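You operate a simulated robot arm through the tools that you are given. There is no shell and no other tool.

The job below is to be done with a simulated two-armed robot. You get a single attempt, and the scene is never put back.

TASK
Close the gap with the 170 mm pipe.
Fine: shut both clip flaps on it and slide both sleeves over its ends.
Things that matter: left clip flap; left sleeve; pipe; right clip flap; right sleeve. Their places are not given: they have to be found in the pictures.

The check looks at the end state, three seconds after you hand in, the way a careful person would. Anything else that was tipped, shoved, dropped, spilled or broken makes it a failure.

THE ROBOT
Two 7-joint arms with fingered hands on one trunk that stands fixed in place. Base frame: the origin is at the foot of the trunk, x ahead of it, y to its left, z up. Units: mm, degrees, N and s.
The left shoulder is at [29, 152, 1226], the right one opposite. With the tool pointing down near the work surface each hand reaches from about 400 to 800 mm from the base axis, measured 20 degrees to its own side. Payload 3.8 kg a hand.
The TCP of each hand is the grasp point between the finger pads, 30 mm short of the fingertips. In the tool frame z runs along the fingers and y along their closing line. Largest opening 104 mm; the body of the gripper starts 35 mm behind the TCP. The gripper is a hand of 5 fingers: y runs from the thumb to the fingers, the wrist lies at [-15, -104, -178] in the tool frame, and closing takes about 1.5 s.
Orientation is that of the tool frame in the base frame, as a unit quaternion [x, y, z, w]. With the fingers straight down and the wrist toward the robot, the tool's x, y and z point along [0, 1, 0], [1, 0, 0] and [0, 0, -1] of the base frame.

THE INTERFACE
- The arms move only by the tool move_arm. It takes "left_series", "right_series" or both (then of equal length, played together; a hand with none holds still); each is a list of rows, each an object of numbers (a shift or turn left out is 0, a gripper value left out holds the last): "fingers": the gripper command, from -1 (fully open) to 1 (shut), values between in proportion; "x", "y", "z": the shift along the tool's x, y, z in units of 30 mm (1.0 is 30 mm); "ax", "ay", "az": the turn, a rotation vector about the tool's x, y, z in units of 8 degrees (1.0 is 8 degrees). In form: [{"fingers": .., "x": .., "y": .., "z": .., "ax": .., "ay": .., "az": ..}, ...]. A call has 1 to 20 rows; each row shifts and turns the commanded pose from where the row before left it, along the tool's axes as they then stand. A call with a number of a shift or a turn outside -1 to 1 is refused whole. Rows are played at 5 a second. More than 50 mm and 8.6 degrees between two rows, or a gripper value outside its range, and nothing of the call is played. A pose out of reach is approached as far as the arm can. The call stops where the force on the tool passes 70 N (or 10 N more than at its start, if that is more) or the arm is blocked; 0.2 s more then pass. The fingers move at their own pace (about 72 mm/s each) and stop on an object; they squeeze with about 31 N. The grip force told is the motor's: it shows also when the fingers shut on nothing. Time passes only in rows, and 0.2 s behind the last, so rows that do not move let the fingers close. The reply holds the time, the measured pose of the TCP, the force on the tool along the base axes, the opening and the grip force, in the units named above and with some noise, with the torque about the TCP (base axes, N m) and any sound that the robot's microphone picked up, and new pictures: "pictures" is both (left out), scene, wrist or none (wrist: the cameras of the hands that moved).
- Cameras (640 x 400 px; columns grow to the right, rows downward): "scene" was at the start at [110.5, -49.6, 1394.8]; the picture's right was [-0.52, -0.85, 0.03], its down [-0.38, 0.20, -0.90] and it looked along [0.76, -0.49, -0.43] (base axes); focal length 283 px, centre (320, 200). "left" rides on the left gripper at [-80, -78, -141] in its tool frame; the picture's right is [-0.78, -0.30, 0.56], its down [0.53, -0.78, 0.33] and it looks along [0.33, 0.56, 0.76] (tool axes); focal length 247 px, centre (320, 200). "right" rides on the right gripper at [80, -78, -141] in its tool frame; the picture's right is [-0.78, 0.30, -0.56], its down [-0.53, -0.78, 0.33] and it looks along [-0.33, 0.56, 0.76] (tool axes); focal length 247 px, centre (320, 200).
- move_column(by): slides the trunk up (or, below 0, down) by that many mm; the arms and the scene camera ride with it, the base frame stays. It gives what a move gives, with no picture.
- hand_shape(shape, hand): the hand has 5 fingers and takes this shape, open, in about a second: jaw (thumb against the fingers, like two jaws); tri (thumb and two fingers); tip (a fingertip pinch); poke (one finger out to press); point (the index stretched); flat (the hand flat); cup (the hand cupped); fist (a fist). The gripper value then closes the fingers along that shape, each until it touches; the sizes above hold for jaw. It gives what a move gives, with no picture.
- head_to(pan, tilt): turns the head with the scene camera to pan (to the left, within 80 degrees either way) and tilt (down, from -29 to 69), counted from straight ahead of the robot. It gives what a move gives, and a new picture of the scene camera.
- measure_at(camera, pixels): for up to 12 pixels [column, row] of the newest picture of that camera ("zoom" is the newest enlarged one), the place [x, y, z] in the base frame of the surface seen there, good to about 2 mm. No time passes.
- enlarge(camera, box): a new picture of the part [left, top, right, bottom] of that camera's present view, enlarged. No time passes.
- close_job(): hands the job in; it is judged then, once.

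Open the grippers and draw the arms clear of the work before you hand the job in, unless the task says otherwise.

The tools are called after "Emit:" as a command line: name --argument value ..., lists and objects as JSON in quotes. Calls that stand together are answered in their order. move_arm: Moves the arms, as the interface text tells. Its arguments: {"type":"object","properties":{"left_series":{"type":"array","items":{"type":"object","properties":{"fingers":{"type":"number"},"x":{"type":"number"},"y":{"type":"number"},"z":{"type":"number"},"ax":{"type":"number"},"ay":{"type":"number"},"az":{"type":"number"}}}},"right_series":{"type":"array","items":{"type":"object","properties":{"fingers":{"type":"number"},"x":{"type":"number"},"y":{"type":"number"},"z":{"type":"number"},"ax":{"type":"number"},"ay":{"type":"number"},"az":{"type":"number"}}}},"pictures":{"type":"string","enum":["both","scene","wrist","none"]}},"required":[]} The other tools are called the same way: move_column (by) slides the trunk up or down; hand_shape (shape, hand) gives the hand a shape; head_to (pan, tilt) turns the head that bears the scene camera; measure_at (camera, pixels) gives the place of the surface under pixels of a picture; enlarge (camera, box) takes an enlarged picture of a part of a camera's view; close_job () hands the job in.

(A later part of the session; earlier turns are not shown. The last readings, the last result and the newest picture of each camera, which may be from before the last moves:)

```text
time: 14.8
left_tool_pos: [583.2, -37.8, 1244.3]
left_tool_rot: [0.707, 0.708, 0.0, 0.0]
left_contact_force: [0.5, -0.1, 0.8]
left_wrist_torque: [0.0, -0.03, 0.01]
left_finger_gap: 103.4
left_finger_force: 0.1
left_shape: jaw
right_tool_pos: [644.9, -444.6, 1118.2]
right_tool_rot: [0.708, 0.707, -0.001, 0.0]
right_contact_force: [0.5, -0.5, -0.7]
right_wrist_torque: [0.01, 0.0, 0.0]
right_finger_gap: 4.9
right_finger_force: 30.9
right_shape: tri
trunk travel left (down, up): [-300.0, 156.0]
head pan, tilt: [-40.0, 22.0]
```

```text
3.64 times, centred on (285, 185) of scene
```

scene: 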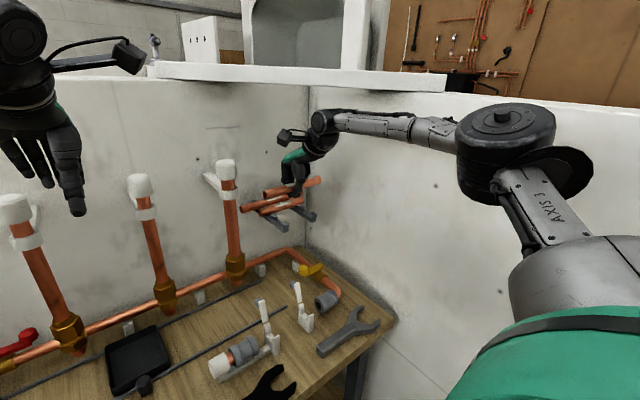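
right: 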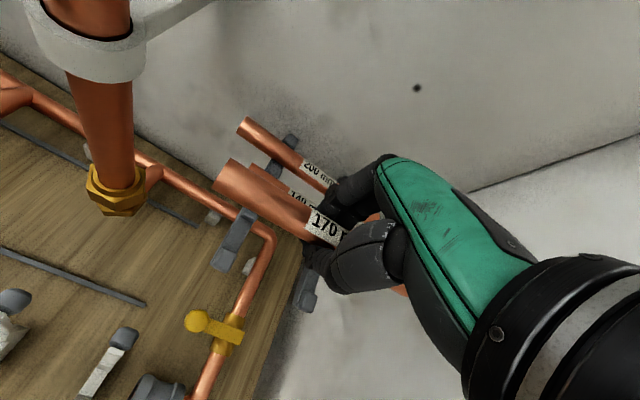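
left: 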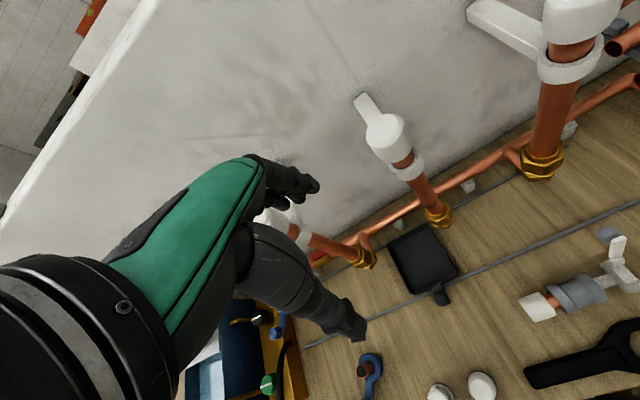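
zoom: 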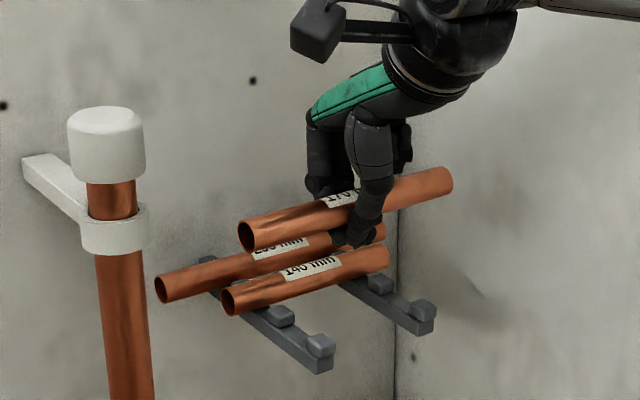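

The pipe is lifted and the 140/200 pipes remain on the rack. I measure the held pipe's pose.

Emit:
measure_at --camera "zoom" --pixels '[[250, 221], [285, 211], [320, 200], [410, 176], [445, 169], [452, 185], [246, 238], [300, 218], [425, 192], [310, 268], [230, 298], [385, 250]]'

Emit:
measure_at --camera "right" --pixels '[[230, 165], [218, 182], [215, 188], [300, 215], [260, 188], [250, 202], [290, 232]]'

```text
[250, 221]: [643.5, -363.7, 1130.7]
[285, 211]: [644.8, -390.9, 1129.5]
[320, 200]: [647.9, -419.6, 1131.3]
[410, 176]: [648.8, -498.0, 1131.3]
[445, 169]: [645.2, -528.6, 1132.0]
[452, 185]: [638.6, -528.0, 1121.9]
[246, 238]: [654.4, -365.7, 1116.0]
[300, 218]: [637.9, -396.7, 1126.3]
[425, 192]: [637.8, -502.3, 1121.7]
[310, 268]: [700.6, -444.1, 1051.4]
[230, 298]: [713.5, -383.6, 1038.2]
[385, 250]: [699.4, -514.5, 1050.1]
```

```text
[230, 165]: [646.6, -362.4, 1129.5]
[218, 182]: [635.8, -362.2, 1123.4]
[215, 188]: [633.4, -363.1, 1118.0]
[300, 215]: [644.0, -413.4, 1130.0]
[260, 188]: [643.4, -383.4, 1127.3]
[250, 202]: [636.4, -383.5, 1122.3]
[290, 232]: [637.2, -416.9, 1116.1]
```

The held pipe is level: axis ≈ TCP + 2 mm in z, centre ≈ 2 mm to −y of the TCP. I carry it back (−x) first, then over the gap at a height of 1000 mm.

Emit:
move_arm --right_series '[{"y": -0.5}, {"y": -0.85}, {"y": -0.85}, {"y": -0.85}, {"y": -0.85}, {"y": -0.85}, {"y": -0.45, "x": 0.4, "z": 0.4}, {"x": 0.8, "z": 0.8}, {"x": 0.8, "z": 0.8}, {"x": 0.8, "z": 0.8}, {"x": 0.8, "z": 0.8}, {"x": 0.4, "z": 0.33}, {}]'

Emit:
head_to --pan -36 --tilt 44

```text
time: 17.6
left_tool_pos: [582.2, -38.1, 1245.2]
left_tool_rot: [0.707, 0.707, 0.0, 0.001]
left_contact_force: [-0.5, -0.2, 0.7]
left_wrist_torque: [0.04, 0.02, -0.01]
left_finger_gap: 103.4
left_finger_force: 0.1
left_shape: jaw
right_tool_pos: [487.2, -323.9, 998.9]
right_tool_rot: [0.707, 0.707, 0.001, 0.0]
right_contact_force: [0.7, 0.2, -0.9]
right_wrist_torque: [0.0, 0.02, 0.01]
right_finger_gap: 4.8
right_finger_force: 30.7
right_shape: tri
trunk travel left (down, up): [-300.0, 156.0]
head pan, tilt: [-40.0, 22.0]
```

scene: 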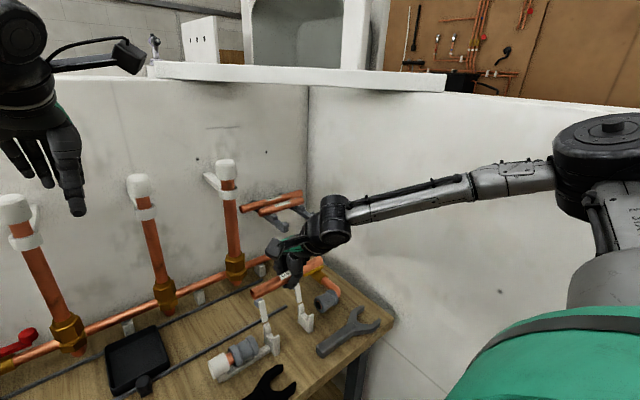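
right: 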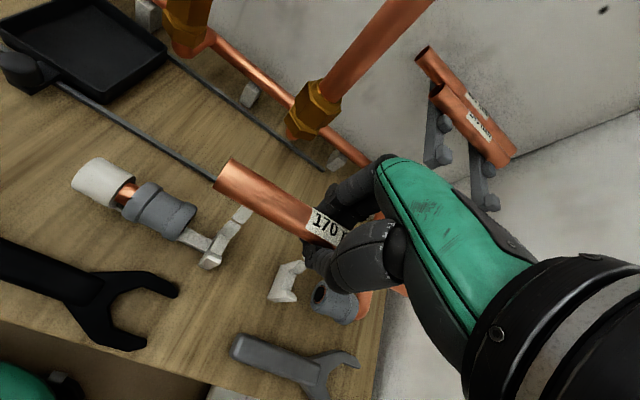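

```text
time: 18.5
left_tool_pos: [583.6, -36.6, 1243.9]
left_tool_rot: [0.707, 0.707, 0.0, -0.001]
left_contact_force: [-0.4, 0.8, -0.3]
left_wrist_torque: [0.02, 0.0, 0.0]
left_finger_gap: 103.6
left_finger_force: 0.1
left_shape: jaw
right_tool_pos: [487.4, -324.4, 999.1]
right_tool_rot: [0.708, 0.707, -0.001, 0.001]
right_contact_force: [-0.5, -0.1, -0.6]
right_wrist_torque: [-0.01, -0.01, 0.0]
right_finger_gap: 5.2
right_finger_force: 31.0
right_shape: tri
trunk travel left (down, up): [-300.0, 156.0]
head pan, tilt: [-36.0, 44.0]
```

scene: 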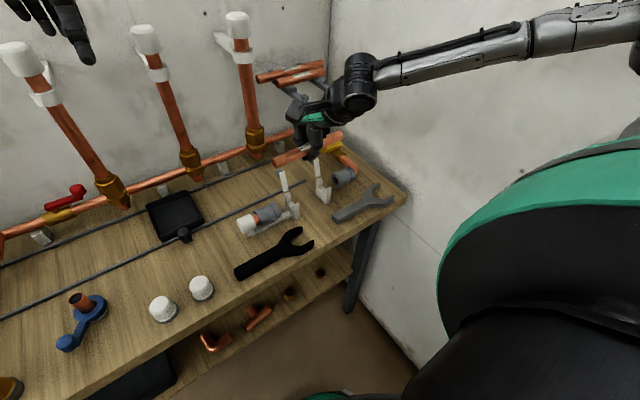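

The right camera now sees the left stub, sleeve and clip at (75–245, 155–270). I enlarge it and measure the sleeve faces and pipe end.

Emit:
enlarge --camera "right" --box '[60, 130, 280, 290]'

```text
2.50 times, centred on (170, 210) of right
```

zoom: 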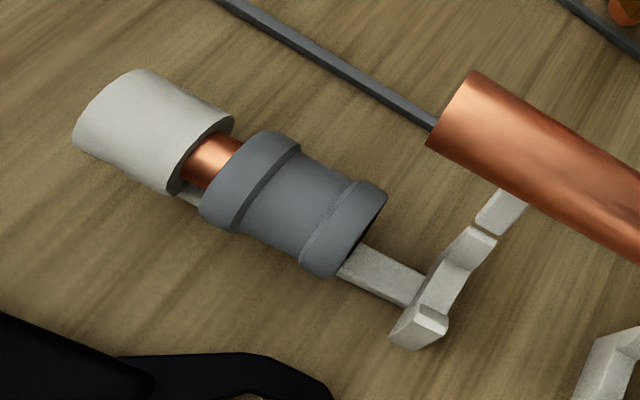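

Emit:
measure_at --camera "zoom" --pixels '[[268, 135], [205, 205], [380, 190], [310, 265], [345, 225], [240, 160], [222, 120], [195, 180], [225, 145], [455, 90], [437, 125], [470, 78]]'

Emit:
measure_at --camera "zoom" --pixels '[[365, 185], [355, 200], [330, 240], [318, 258], [290, 200], [275, 165], [470, 235], [425, 310], [435, 325], [445, 270], [500, 215], [480, 240]]'

```text
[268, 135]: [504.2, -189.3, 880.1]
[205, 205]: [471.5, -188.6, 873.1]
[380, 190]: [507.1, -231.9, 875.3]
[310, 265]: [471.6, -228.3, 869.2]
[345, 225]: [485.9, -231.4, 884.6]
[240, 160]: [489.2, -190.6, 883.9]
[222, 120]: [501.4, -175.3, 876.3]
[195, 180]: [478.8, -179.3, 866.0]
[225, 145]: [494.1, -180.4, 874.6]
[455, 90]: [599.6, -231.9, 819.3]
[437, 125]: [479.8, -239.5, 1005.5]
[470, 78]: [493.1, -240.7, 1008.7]
```

```text
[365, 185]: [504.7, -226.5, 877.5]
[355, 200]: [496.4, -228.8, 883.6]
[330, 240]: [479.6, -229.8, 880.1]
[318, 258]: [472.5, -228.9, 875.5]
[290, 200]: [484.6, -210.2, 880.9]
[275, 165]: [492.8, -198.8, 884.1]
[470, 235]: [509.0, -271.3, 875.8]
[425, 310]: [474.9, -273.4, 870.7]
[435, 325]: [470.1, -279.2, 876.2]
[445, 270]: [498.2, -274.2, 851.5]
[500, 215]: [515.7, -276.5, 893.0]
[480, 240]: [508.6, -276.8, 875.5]
```

Left sleeve spans y −187..−234, right sleeve face ≈ −412, clips at y≈−276 and −370; so pipe centre should be y≈−323 (ends −238/−408). I check the pipe and right side in the scene zoom.

Emit:
enlarge --camera "scene" --box '[230, 110, 370, 230]'

```text
3.33 times, centred on (300, 170) of scene
```

zoom: 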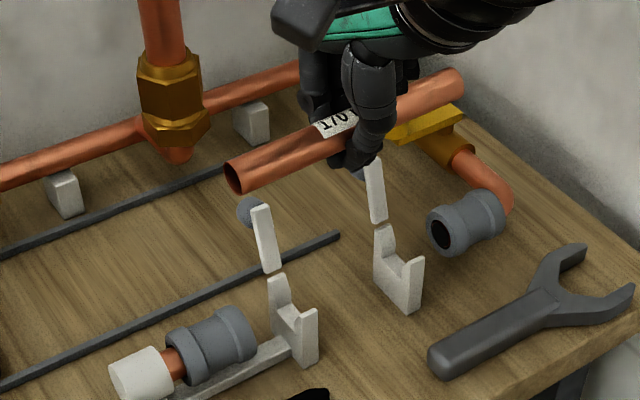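

Emit:
measure_at --camera "zoom" --pixels '[[240, 160], [265, 150], [300, 137], [405, 95], [450, 75], [461, 85], [235, 172], [228, 165], [300, 155], [440, 98], [250, 185], [462, 95]]'

Emit:
measure_at --camera "zoom" --pixels '[[440, 235], [430, 225], [455, 210], [436, 212], [450, 250], [500, 205], [503, 225], [475, 215], [465, 245], [280, 282], [305, 315], [412, 260]]'

```text
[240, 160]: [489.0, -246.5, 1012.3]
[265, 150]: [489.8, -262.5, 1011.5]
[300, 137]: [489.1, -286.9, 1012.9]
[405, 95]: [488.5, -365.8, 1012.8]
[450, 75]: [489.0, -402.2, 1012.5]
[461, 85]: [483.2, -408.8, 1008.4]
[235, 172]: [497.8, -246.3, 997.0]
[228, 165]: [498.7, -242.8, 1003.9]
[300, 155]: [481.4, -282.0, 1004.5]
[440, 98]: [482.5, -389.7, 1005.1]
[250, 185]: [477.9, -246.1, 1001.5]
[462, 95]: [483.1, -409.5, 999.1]
```

```text
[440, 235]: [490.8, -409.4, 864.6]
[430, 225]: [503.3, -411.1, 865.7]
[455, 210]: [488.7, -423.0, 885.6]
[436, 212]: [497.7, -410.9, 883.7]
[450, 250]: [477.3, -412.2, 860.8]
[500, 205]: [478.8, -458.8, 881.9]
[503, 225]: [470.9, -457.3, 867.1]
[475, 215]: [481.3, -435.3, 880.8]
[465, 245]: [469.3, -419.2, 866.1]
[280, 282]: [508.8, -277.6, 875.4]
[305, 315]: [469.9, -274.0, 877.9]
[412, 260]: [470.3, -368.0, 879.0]
```

The pipe is level and centred in x over the cradles (axis x≈489, TCP+2 in z). Before descending I check whether the folded ring/little fingers would hit the right clip; I zoom on the hand.

Emit:
enlarge --camera "scene" --box '[280, 90, 360, 170]'

```text
5.00 times, centred on (320, 130) of scene
```

zoom: 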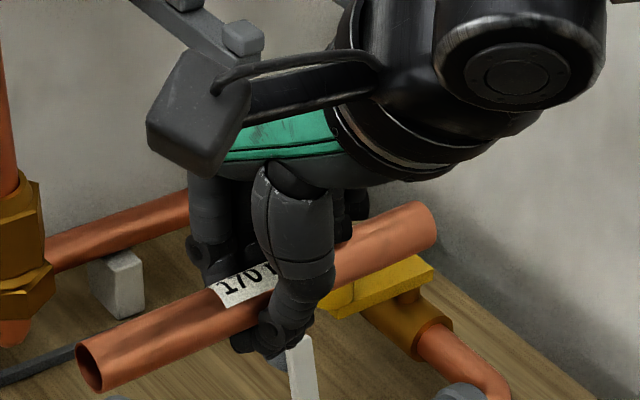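

Emit:
measure_at --camera "zoom" --pixels '[[345, 205], [358, 205], [340, 225], [350, 238], [335, 240], [360, 190], [245, 345], [285, 350], [318, 290], [265, 335], [200, 250], [225, 270]]'

```text
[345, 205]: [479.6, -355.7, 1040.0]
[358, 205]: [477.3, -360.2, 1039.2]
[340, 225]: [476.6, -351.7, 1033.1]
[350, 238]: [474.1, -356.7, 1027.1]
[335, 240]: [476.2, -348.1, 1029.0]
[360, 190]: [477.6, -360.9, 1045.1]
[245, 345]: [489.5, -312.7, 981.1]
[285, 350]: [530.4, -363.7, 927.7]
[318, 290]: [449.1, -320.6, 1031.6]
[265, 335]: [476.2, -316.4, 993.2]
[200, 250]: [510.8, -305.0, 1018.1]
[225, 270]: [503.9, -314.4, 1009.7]
```

The folded ring/little fingers would come down over the right clip flap (y≈−370) with this grip, so I'll regrip about 17 mm further to +y. I carry the pipe back above its rack slot, reversing the path.

Emit:
move_arm --right_series '[{"x": -0.4, "z": -0.4}, {"x": -0.8, "z": -0.8}, {"x": -0.8, "z": -0.8}, {"x": -0.8, "z": -0.8}, {"x": -0.8, "z": -0.8}, {"y": 0.45, "x": -0.4, "z": -0.35}, {"y": 0.85}, {"y": 0.85}, {"y": 0.85}, {"y": 0.85}, {"y": 0.85}, {"y": 0.48}, {}]'

Emit:
head_to --pan -40 --tilt 22

Emit:
enlarge --camera "scene" --box '[220, 130, 350, 240]'

```text
time: 21.3
left_tool_pos: [582.8, -36.8, 1244.7]
left_tool_rot: [0.707, 0.707, 0.0, 0.0]
left_contact_force: [-0.3, 0.9, 0.7]
left_wrist_torque: [-0.02, 0.0, 0.0]
left_finger_gap: 103.6
left_finger_force: 0.0
left_shape: jaw
right_tool_pos: [644.8, -445.9, 1118.1]
right_tool_rot: [0.707, 0.707, 0.0, 0.0]
right_contact_force: [0.0, 0.6, -1.0]
right_wrist_torque: [0.04, -0.02, -0.04]
right_finger_gap: 4.7
right_finger_force: 30.9
right_shape: tri
trunk travel left (down, up): [-300.0, 156.0]
head pan, tilt: [-36.0, 44.0]
```

scene: 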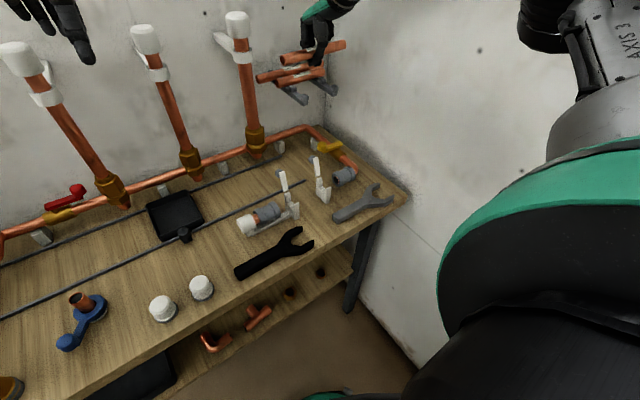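
right: 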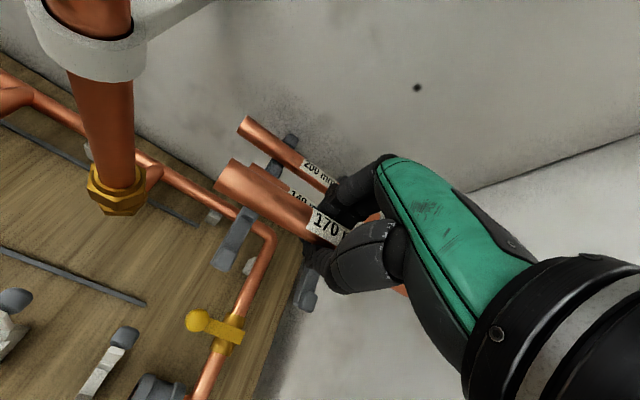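

```text
time: 22.2
left_tool_pos: [583.2, -36.2, 1244.6]
left_tool_rot: [0.707, 0.707, -0.001, -0.001]
left_contact_force: [0.6, -0.2, 0.2]
left_wrist_torque: [0.0, -0.01, 0.02]
left_finger_gap: 103.5
left_finger_force: 0.1
left_shape: jaw
right_tool_pos: [644.1, -445.3, 1117.1]
right_tool_rot: [0.707, 0.708, 0.0, 0.0]
right_contact_force: [-0.1, 0.3, -0.7]
right_wrist_torque: [-0.03, 0.02, 0.0]
right_finger_gap: 5.0
right_finger_force: 31.1
right_shape: tri
trunk travel left (down, up): [-300.0, 156.0]
head pan, tilt: [-40.0, 22.0]
```

scene: 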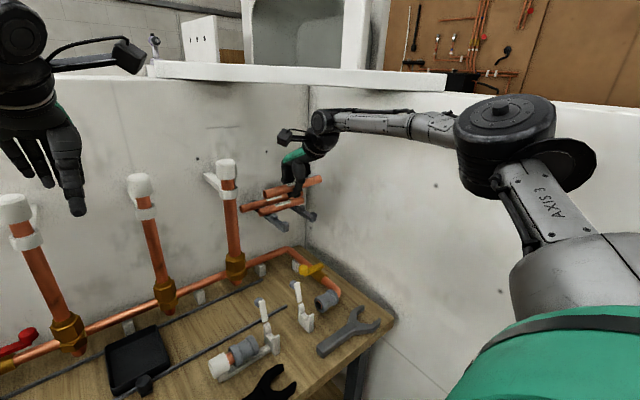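

```text
3.64 times, centred on (285, 185) of scene
```

zoom: 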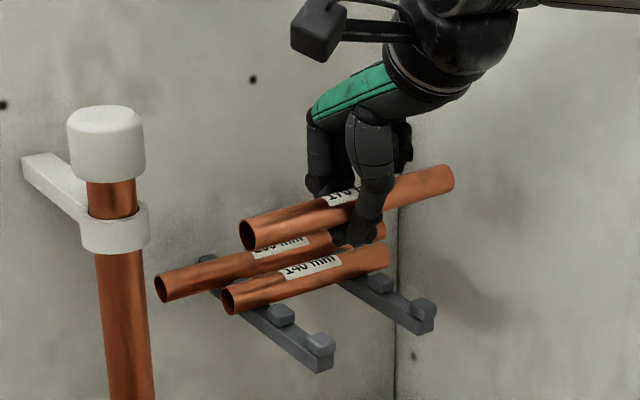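

The pipe is above its slot again. I lower it back onto the bars (75 mm down) and open gradually to 34 mm.

Emit:
move_arm --right_series '[{"z": 0.6, "y": -0.03}, {"z": 0.6}, {"z": 0.5}, {"z": 0.4}, {"z": 0.25}, {"z": 0.13}, {}, {"fingers": 0.8}, {"fingers": 0.7}, {"fingers": 0.6}, {"fingers": 0.5}, {"fingers": 0.42}, {"fingers": 0.35}, {}, {}]'

Emit:
enlarge --camera "scene" --box '[230, 150, 340, 240]'

```text
time: 25.4
left_tool_pos: [583.0, -36.6, 1244.2]
left_tool_rot: [0.707, 0.708, 0.0, 0.0]
left_contact_force: [-1.0, -1.0, -0.2]
left_wrist_torque: [0.02, -0.03, 0.01]
left_finger_gap: 103.5
left_finger_force: 0.2
left_shape: jaw
right_tool_pos: [640.6, -445.6, 1044.6]
right_tool_rot: [0.707, 0.707, 0.0, 0.0]
right_contact_force: [-0.1, -0.5, 0.2]
right_wrist_torque: [0.02, 0.0, 0.0]
right_finger_gap: 33.3
right_finger_force: 0.0
right_shape: tri
trunk travel left (down, up): [-300.0, 156.0]
head pan, tilt: [-40.0, 22.0]
```

scene: 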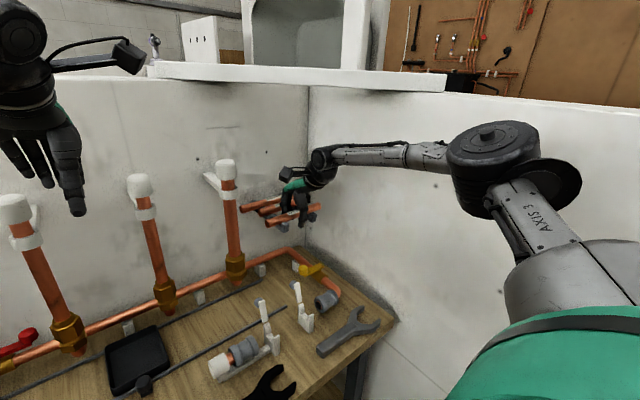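
right: 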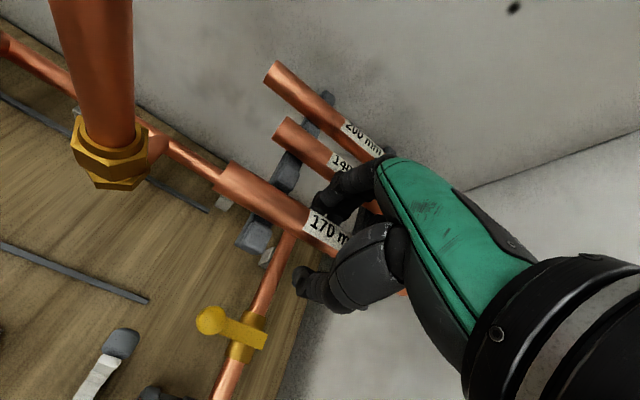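

```text
4.44 times, centred on (285, 195) of scene
```

zoom: 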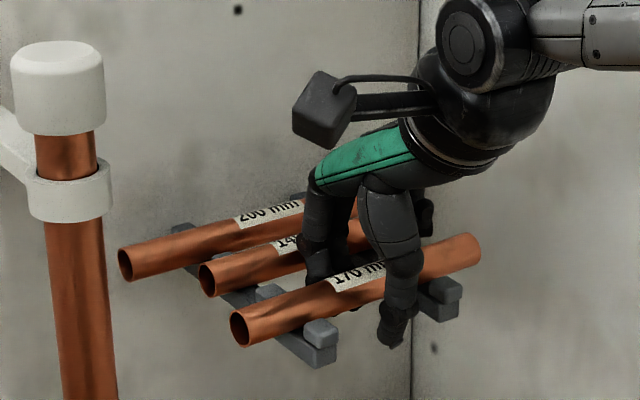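

The pipe rests in its slot. I shift the hand +15.6 mm in y and close again at the same height.

Emit:
move_arm --right_series '[{"x": 0.26}, {"x": 0.26}, {}]' --pictures "wrist"

Emit:
enlarge --camera "scene" --box '[230, 150, 340, 240]'

```text
time: 26.2
left_tool_pos: [584.0, -36.1, 1245.1]
left_tool_rot: [0.708, 0.706, 0.0, 0.001]
left_contact_force: [-0.1, -0.3, -0.3]
left_wrist_torque: [0.03, -0.03, 0.01]
left_finger_gap: 103.8
left_finger_force: 0.0
left_shape: jaw
right_tool_pos: [642.3, -430.0, 1042.5]
right_tool_rot: [0.707, 0.707, 0.001, -0.001]
right_contact_force: [-0.4, 1.0, 0.2]
right_wrist_torque: [-0.02, -0.03, 0.0]
right_finger_gap: 33.6
right_finger_force: 0.0
right_shape: tri
trunk travel left (down, up): [-300.0, 156.0]
head pan, tilt: [-40.0, 22.0]
```

right: 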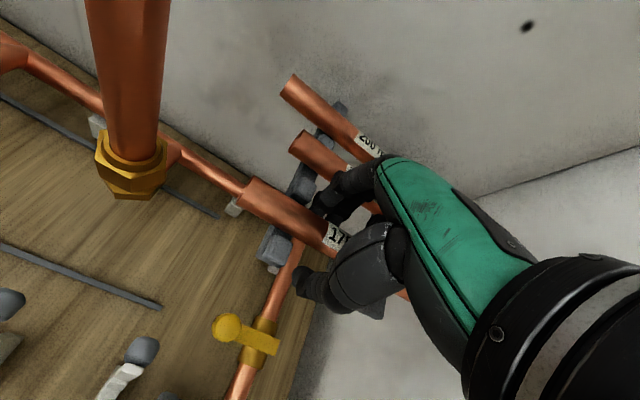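

```text
4.44 times, centred on (285, 195) of scene
```

zoom: 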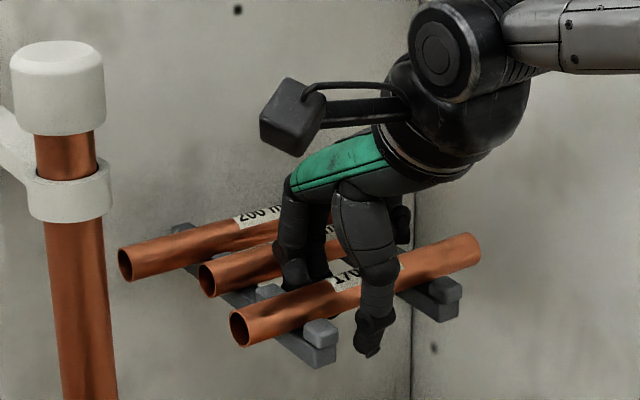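

The fingers are clear of the bar bumps. I close the grip gradually.

Emit:
move_arm --right_series '[{"fingers": 0.45}, {"fingers": 0.55}, {"fingers": 0.65}, {"fingers": 0.8}, {"fingers": 1.0}, {}, {}, {}]' --pictures "wrist"

Emit:
enlarge --camera "scene" --box '[230, 150, 340, 240]'

```text
time: 28.0
left_tool_pos: [583.3, -36.9, 1244.5]
left_tool_rot: [0.707, 0.707, 0.0, 0.0]
left_contact_force: [-0.2, -0.1, -0.2]
left_wrist_torque: [-0.04, 0.02, -0.01]
left_finger_gap: 103.7
left_finger_force: 0.1
left_shape: jaw
right_tool_pos: [641.6, -429.8, 1043.1]
right_tool_rot: [0.707, 0.707, 0.0, 0.0]
right_contact_force: [-0.5, 0.0, -0.5]
right_wrist_torque: [0.0, -0.02, -0.03]
right_finger_gap: 5.2
right_finger_force: 31.4
right_shape: tri
trunk travel left (down, up): [-300.0, 156.0]
head pan, tilt: [-40.0, 22.0]
```

right: 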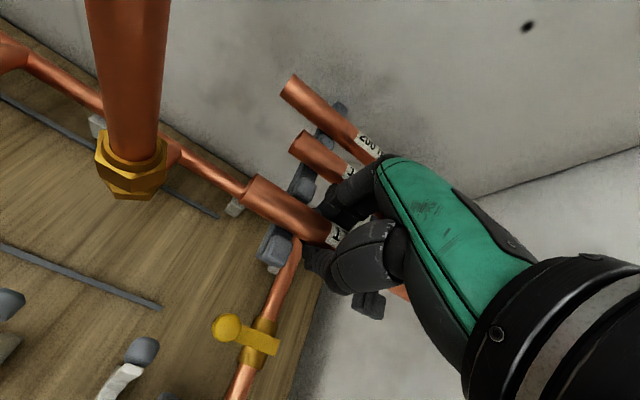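

```text
4.44 times, centred on (285, 195) of scene
```

zoom: 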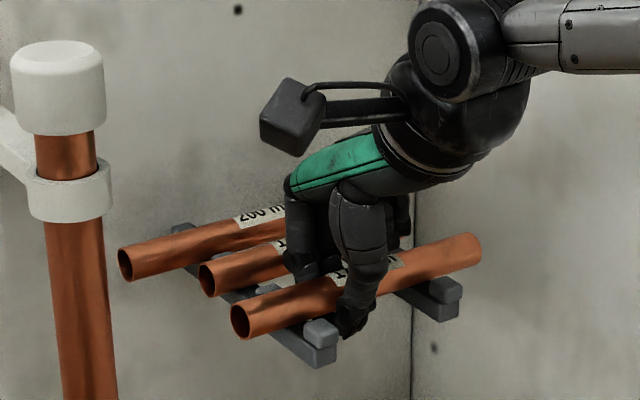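

The pipe is held and looks level. I lift it straight up 75 mm and check.

Emit:
move_arm --right_series '[{"z": -0.2}, {"z": -0.3}, {"z": -0.5}, {"z": -0.5}, {"z": -0.5}, {"z": -0.5}, {}]' --pictures "wrist"

Emit:
enlarge --camera "scene" --box '[220, 130, 350, 240]'

```text
time: 29.6
left_tool_pos: [582.5, -35.5, 1244.1]
left_tool_rot: [0.707, 0.708, -0.001, -0.001]
left_contact_force: [0.9, 0.2, -0.2]
left_wrist_torque: [0.02, 0.01, -0.02]
left_finger_gap: 103.5
left_finger_force: 0.0
left_shape: jaw
right_tool_pos: [640.2, -430.5, 1119.3]
right_tool_rot: [0.708, 0.706, 0.0, 0.001]
right_contact_force: [-0.4, 1.4, -0.4]
right_wrist_torque: [0.0, -0.04, -0.01]
right_finger_gap: 5.4
right_finger_force: 31.1
right_shape: tri
trunk travel left (down, up): [-300.0, 156.0]
head pan, tilt: [-40.0, 22.0]
```

right: 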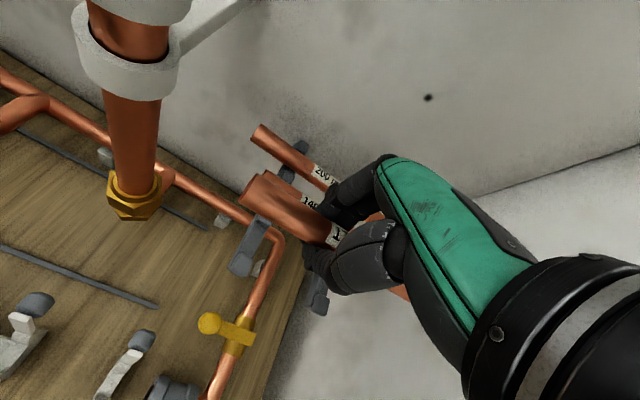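

```text
3.64 times, centred on (285, 185) of scene
```

zoom: 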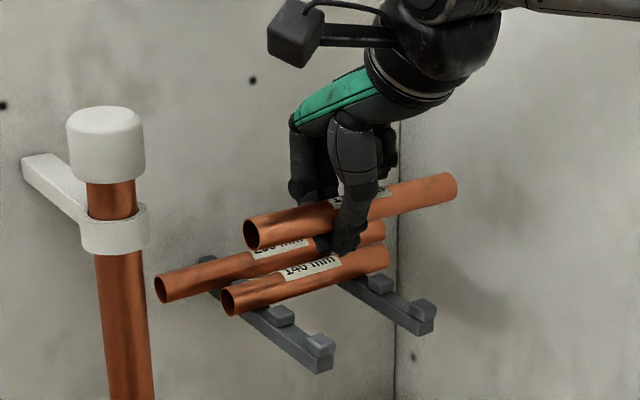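

Emit:
measure_at --camera "zoom" --pixels '[[254, 219], [290, 210], [320, 203], [410, 183], [440, 175], [457, 185], [250, 236], [300, 218], [425, 195], [250, 249], [455, 195], [244, 228]]'

```text
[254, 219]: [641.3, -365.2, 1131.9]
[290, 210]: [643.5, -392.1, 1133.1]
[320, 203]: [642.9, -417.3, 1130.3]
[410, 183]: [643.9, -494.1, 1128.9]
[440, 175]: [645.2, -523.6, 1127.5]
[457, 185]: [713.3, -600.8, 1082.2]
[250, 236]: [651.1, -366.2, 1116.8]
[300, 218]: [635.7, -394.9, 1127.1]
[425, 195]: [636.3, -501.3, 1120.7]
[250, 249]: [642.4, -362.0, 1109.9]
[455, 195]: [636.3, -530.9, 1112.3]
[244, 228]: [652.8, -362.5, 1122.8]
```

The pipe is held with a slight tilt (right end ~5 mm low, ~3.5 mm yaw); offset to TCP ≈ −16 mm in y. I carry it over the gap and then correct the tilt by small turns.

Emit:
move_arm --right_series '[{"y": -0.5}, {"y": -0.85}, {"y": -0.85}, {"y": -0.85}, {"y": -0.85}, {"y": -0.85}, {"y": -0.39, "x": 0.4, "z": 0.4}, {"x": 0.8, "z": 0.8}, {"x": 0.8, "z": 0.8}, {"x": 0.8, "z": 0.8}, {"x": 0.8, "z": 0.8}, {"x": 0.5, "z": 0.37}, {"ay": -0.2, "az": 0.14}, {}]' --pictures "wrist"

Emit:
head_to --pan -36 --tilt 44

Emit:
enlarge --camera "scene" --box '[230, 110, 370, 230]'

```text
time: 32.6
left_tool_pos: [584.1, -36.6, 1244.7]
left_tool_rot: [0.707, 0.707, -0.001, -0.001]
left_contact_force: [0.3, -0.2, -0.7]
left_wrist_torque: [-0.01, -0.03, -0.01]
left_finger_gap: 103.9
left_finger_force: 0.1
left_shape: jaw
right_tool_pos: [488.6, -307.1, 1000.1]
right_tool_rot: [0.714, 0.7, -0.009, 0.009]
right_contact_force: [0.5, 1.0, -0.6]
right_wrist_torque: [0.01, 0.02, 0.01]
right_finger_gap: 5.4
right_finger_force: 31.1
right_shape: tri
trunk travel left (down, up): [-300.0, 156.0]
head pan, tilt: [-40.0, 22.0]
```

right: 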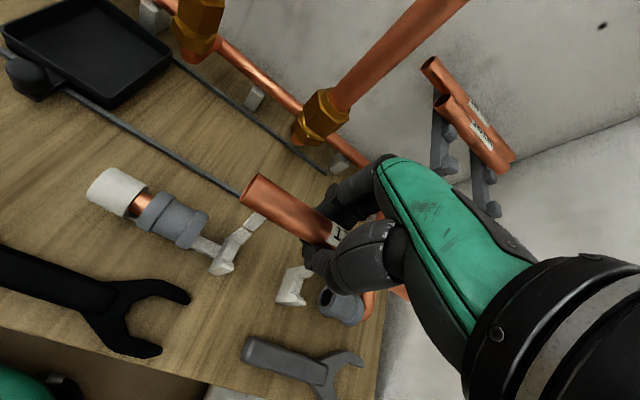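

```text
time: 33.4
left_tool_pos: [582.0, -36.7, 1244.4]
left_tool_rot: [0.708, 0.707, -0.001, -0.001]
left_contact_force: [0.1, 0.3, -0.7]
left_wrist_torque: [0.02, -0.02, 0.03]
left_finger_gap: 103.8
left_finger_force: 0.0
left_shape: jaw
right_tool_pos: [487.2, -307.5, 1000.8]
right_tool_rot: [0.714, 0.7, -0.009, 0.01]
right_contact_force: [-0.3, 0.8, -1.2]
right_wrist_torque: [0.01, -0.01, -0.02]
right_finger_gap: 5.5
right_finger_force: 31.3
right_shape: tri
trunk travel left (down, up): [-300.0, 156.0]
head pan, tilt: [-36.0, 44.0]
```

scene: 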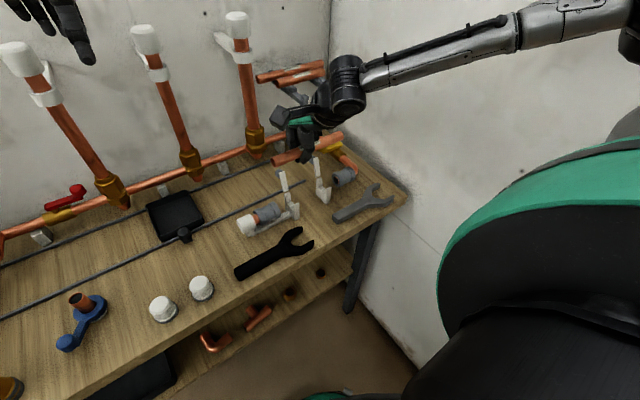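

```text
3.33 times, centred on (300, 170) of scene
```

zoom: 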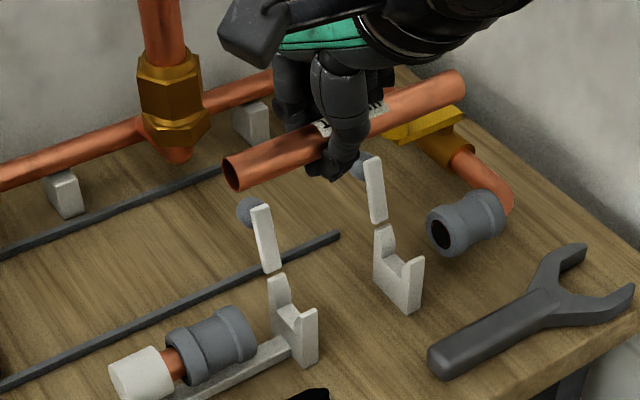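

Emit:
measure_at --camera "zoom" --pixels '[[240, 156], [265, 148], [300, 135], [405, 95], [450, 75], [463, 88], [230, 162], [228, 175], [300, 152], [440, 97], [240, 188], [462, 98]]'

Emit:
measure_at --camera "right" --pixels '[[257, 178], [248, 192], [262, 183], [243, 198], [300, 208], [290, 222], [276, 195], [268, 210]]'

```text
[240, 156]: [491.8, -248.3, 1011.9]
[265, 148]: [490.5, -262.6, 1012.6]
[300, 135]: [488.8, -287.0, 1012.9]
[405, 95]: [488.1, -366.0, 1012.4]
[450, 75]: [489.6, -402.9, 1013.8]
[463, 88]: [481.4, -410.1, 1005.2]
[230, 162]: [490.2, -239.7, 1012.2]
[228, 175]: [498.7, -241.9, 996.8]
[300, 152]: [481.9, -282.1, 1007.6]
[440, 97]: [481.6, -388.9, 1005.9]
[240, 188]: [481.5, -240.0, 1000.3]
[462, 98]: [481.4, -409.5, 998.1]
```

```text
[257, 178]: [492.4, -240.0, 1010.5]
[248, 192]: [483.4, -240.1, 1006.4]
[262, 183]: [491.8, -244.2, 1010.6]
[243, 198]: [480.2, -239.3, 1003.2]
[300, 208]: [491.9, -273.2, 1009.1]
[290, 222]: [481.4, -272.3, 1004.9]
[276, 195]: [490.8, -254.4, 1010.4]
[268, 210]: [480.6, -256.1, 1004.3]
```

The pipe is level and straight, ends at y≈−239/−410, axis x≈489. I descend 100 mm with a +2 mm y correction (and compensation for the tool tilt), then re-check above the cradles.

Emit:
move_arm --right_series '[{"x": 0.032, "z": 0.667}, {"x": 0.032, "z": 0.667}, {"x": 0.032, "z": 0.667}, {"x": 0.032, "z": 0.667}, {"x": 0.032, "z": 0.667}, {}]'

Emit:
enlarge --camera "scene" --box '[230, 130, 370, 230]'

Emit:
enlarge --camera "right" --box '[130, 130, 400, 330]'

```text
time: 34.8
left_tool_pos: [583.3, -37.6, 1244.0]
left_tool_rot: [0.707, 0.707, 0.0, 0.0]
left_contact_force: [-0.8, 0.2, 0.6]
left_wrist_torque: [-0.01, 0.0, -0.01]
left_finger_gap: 103.7
left_finger_force: 0.1
left_shape: jaw
right_tool_pos: [486.5, -301.6, 902.0]
right_tool_rot: [0.714, 0.7, -0.009, 0.01]
right_contact_force: [0.4, -0.2, -1.1]
right_wrist_torque: [-0.01, -0.02, 0.01]
right_finger_gap: 5.6
right_finger_force: 31.0
right_shape: tri
trunk travel left (down, up): [-300.0, 156.0]
head pan, tilt: [-36.0, 44.0]
```

scene: 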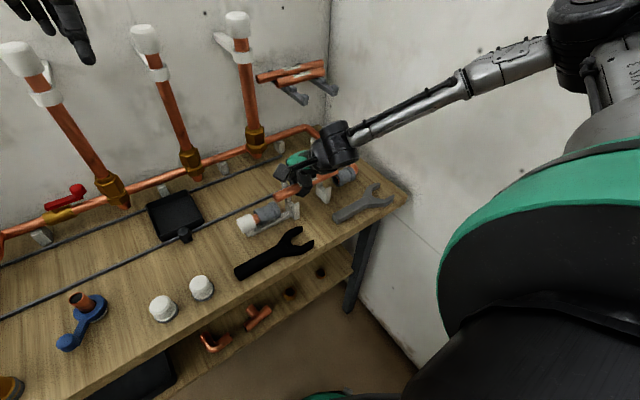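
right: 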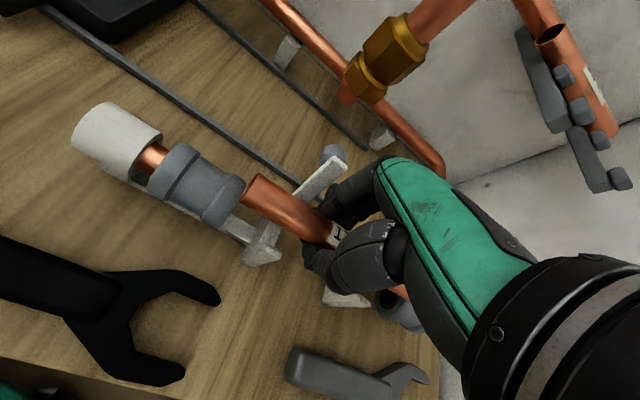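

```text
4.00 times, centred on (300, 180) of scene
```

zoom: 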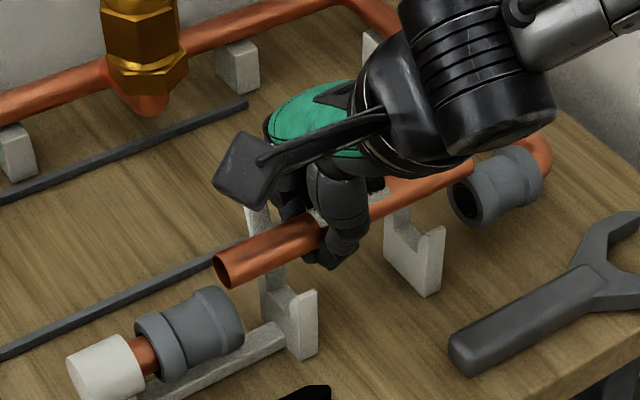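

```text
2.00 times, centred on (265, 230) of right
```

zoom: 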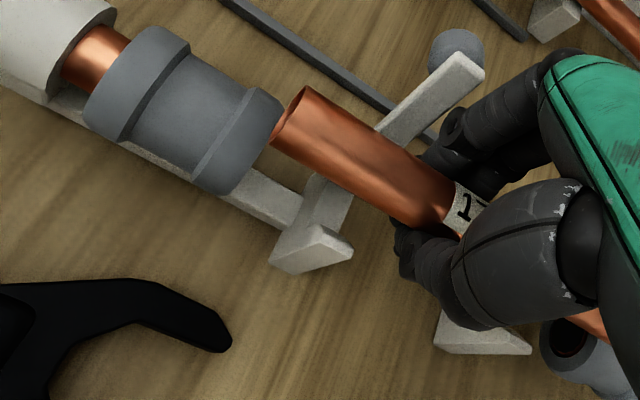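

TCP y now reads −301.6, a bit more than planned. I measure the pipe end and the sleeve face in this right-camera zoom.

Emit:
measure_at --camera "zoom" --pixels '[[300, 92], [285, 120], [310, 100], [290, 130], [262, 100], [235, 165], [275, 110], [340, 110], [320, 150], [435, 90], [470, 75], [390, 130]]'

Emit:
enlarge --camera "scene" --box '[270, 150, 370, 220]'

```text
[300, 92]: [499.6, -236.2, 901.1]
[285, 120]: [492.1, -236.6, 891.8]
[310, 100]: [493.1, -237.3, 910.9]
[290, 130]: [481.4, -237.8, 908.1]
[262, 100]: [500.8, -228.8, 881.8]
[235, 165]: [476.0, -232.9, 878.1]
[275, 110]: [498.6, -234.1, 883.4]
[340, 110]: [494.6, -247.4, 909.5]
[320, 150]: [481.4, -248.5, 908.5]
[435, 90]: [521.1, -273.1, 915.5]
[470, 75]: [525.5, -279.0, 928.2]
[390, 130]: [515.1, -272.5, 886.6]
```

```text
5.71 times, centred on (320, 185) of scene
```

zoom: 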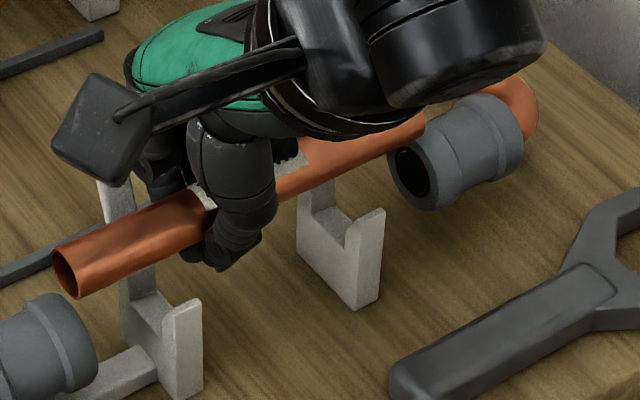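

Left end ≈ −236.5, sleeve face ≈ −234, so I want ~1.5 mm toward −y. I also check the index finger's clearance to the left flap.

Emit:
measure_at --camera "zoom" --pixels '[[120, 190], [130, 195], [105, 190], [140, 165], [150, 185], [160, 180], [125, 250], [135, 260], [65, 265], [420, 125], [405, 155], [400, 170]]'

Emit:
enlarge --camera "right" --box '[240, 130, 400, 270]'

```text
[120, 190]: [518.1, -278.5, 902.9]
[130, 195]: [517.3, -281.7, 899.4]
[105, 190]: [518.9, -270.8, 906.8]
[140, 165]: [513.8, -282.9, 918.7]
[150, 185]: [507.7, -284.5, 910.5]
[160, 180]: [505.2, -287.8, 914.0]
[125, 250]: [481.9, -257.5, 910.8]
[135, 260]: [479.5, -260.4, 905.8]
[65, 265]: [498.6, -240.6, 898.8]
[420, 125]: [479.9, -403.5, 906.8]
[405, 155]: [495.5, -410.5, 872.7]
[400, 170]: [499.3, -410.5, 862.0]
```

```text
2.86 times, centred on (320, 200) of right
```

zoom: 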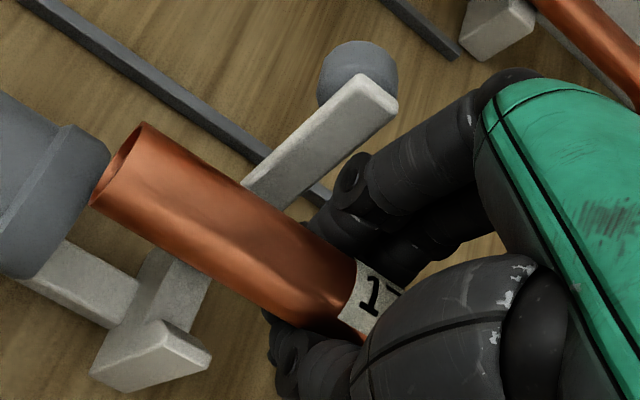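

Emit:
measure_at --camera "zoom" --pixels '[[370, 90], [385, 100], [320, 175], [280, 205], [350, 175], [345, 185], [335, 205], [310, 215], [370, 160], [325, 225], [395, 95], [300, 195]]'

```text
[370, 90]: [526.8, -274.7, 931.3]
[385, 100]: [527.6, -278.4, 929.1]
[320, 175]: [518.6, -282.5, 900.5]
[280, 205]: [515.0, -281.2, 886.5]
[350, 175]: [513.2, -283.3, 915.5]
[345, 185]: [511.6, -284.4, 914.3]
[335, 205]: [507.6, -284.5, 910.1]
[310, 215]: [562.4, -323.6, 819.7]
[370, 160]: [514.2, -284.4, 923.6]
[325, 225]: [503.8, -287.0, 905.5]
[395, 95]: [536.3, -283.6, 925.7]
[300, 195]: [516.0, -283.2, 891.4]
```

Index joint is only ~1–2 mm beside the left flap edge (y≈−282.5), so I shift −2 mm in y while lowering 24 mm, then look again.

Emit:
move_arm --right_series '[{"x": -0.05}, {"z": 0.27}, {"z": 0.27}, {"z": 0.26}, {}]'

Emit:
enlarge --camera "right" --box '[200, 130, 400, 290]'

Emit:
enlarge --camera "scene" --box '[260, 150, 370, 225]'

```text
time: 36.0
left_tool_pos: [583.8, -36.1, 1245.1]
left_tool_rot: [0.707, 0.707, 0.0, 0.0]
left_contact_force: [-0.4, 0.2, 1.3]
left_wrist_torque: [0.0, 0.0, -0.03]
left_finger_gap: 103.6
left_finger_force: 0.0
left_shape: jaw
right_tool_pos: [487.6, -305.8, 876.3]
right_tool_rot: [0.714, 0.7, -0.01, 0.01]
right_contact_force: [0.5, -0.2, -0.5]
right_wrist_torque: [0.02, 0.0, -0.02]
right_finger_gap: 5.4
right_finger_force: 31.2
right_shape: tri
trunk travel left (down, up): [-300.0, 156.0]
head pan, tilt: [-36.0, 44.0]
```

scene: 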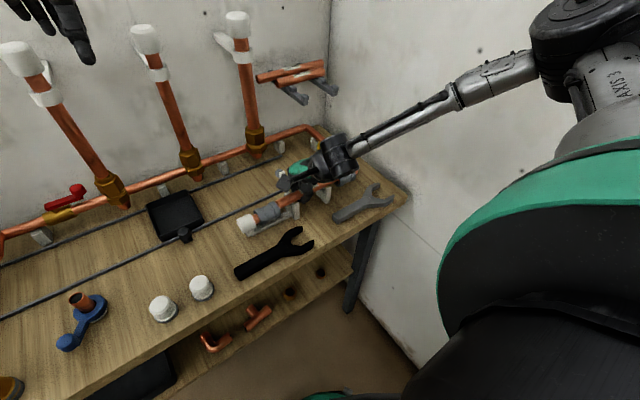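
right: 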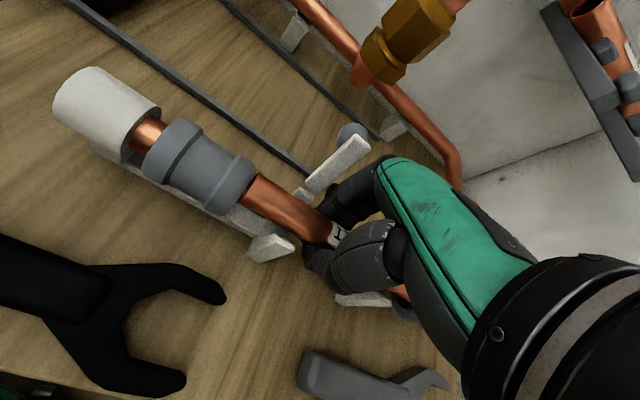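

```text
2.50 times, centred on (300, 210) of right
```

zoom: 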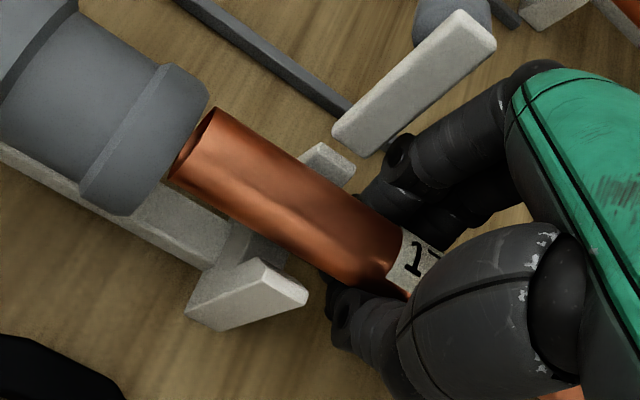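

```text
5.33 times, centred on (315, 188) of scene
```

zoom: 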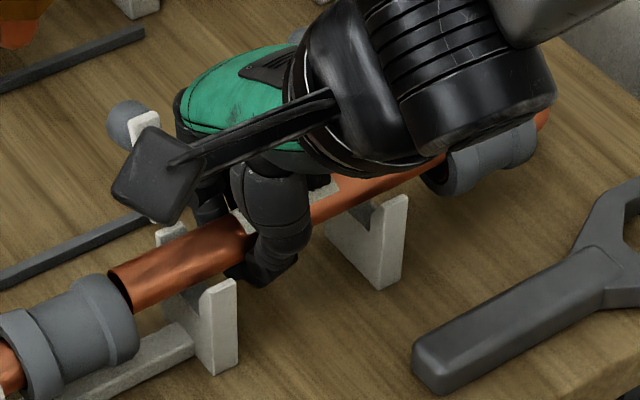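

The pipe is between the cradle walls now. I measure both end gaps.

Emit:
measure_at --camera "zoom" --pixels '[[430, 165], [440, 160], [446, 170], [425, 180], [120, 275], [112, 270], [118, 300], [105, 285], [190, 250], [340, 205], [400, 175], [95, 300]]'

Emit:
enlarge --camera "scene" --box '[315, 155, 365, 195]'

```text
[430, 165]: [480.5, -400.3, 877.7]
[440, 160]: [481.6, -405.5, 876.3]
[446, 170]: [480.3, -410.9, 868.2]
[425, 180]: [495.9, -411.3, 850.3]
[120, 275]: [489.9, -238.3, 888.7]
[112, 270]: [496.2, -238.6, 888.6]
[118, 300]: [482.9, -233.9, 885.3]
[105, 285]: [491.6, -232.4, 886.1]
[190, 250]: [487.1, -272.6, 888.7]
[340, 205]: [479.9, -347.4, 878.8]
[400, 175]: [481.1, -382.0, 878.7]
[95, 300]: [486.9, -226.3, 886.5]
```

```text
10.00 times, centred on (340, 175) of scene
```

zoom: 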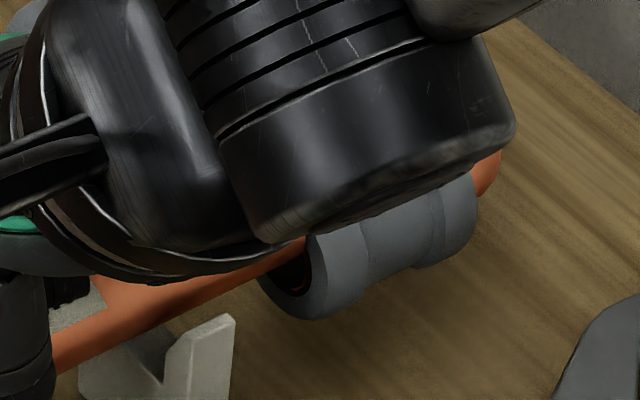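

Left end −238.3 (sleeve −233.5), right end ≈ −408.3 (sleeve −411); pipe top at 888.7. I lower the remaining ~11.5 mm in small steps watching the force.

Emit:
move_arm --right_series '[{"z": 0.15}, {"z": 0.1}, {"z": 0.05}, {}]' --pictures "wrist"

Emit:
enlarge --camera "right" --box '[200, 130, 400, 290]'

```text
time: 37.0
left_tool_pos: [583.7, -37.6, 1244.7]
left_tool_rot: [0.707, 0.707, 0.0, -0.001]
left_contact_force: [-0.3, 0.1, -0.5]
left_wrist_torque: [0.01, 0.0, -0.02]
left_finger_gap: 104.0
left_finger_force: 0.0
left_shape: jaw
right_tool_pos: [487.3, -306.0, 867.8]
right_tool_rot: [0.714, 0.7, -0.01, 0.01]
right_contact_force: [-1.0, -0.1, -1.0]
right_wrist_torque: [0.02, 0.02, -0.01]
right_finger_gap: 5.4
right_finger_force: 31.6
right_shape: tri
trunk travel left (down, up): [-300.0, 156.0]
head pan, tilt: [-36.0, 44.0]
```

right: 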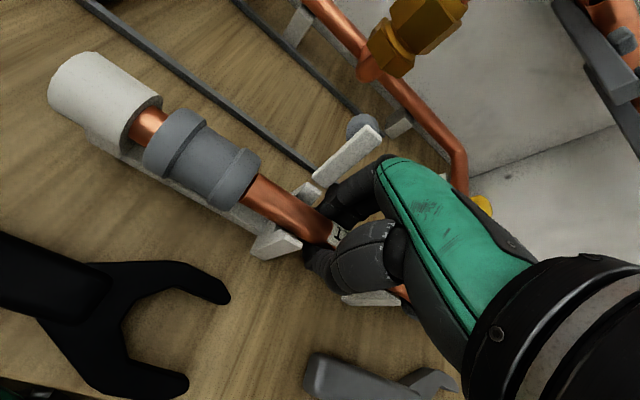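

```text
2.50 times, centred on (300, 210) of right
```

zoom: 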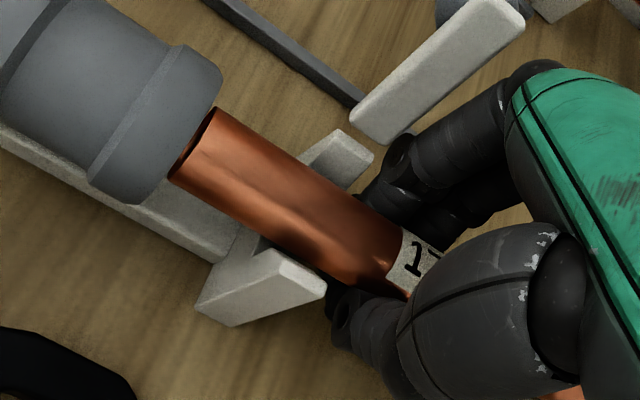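

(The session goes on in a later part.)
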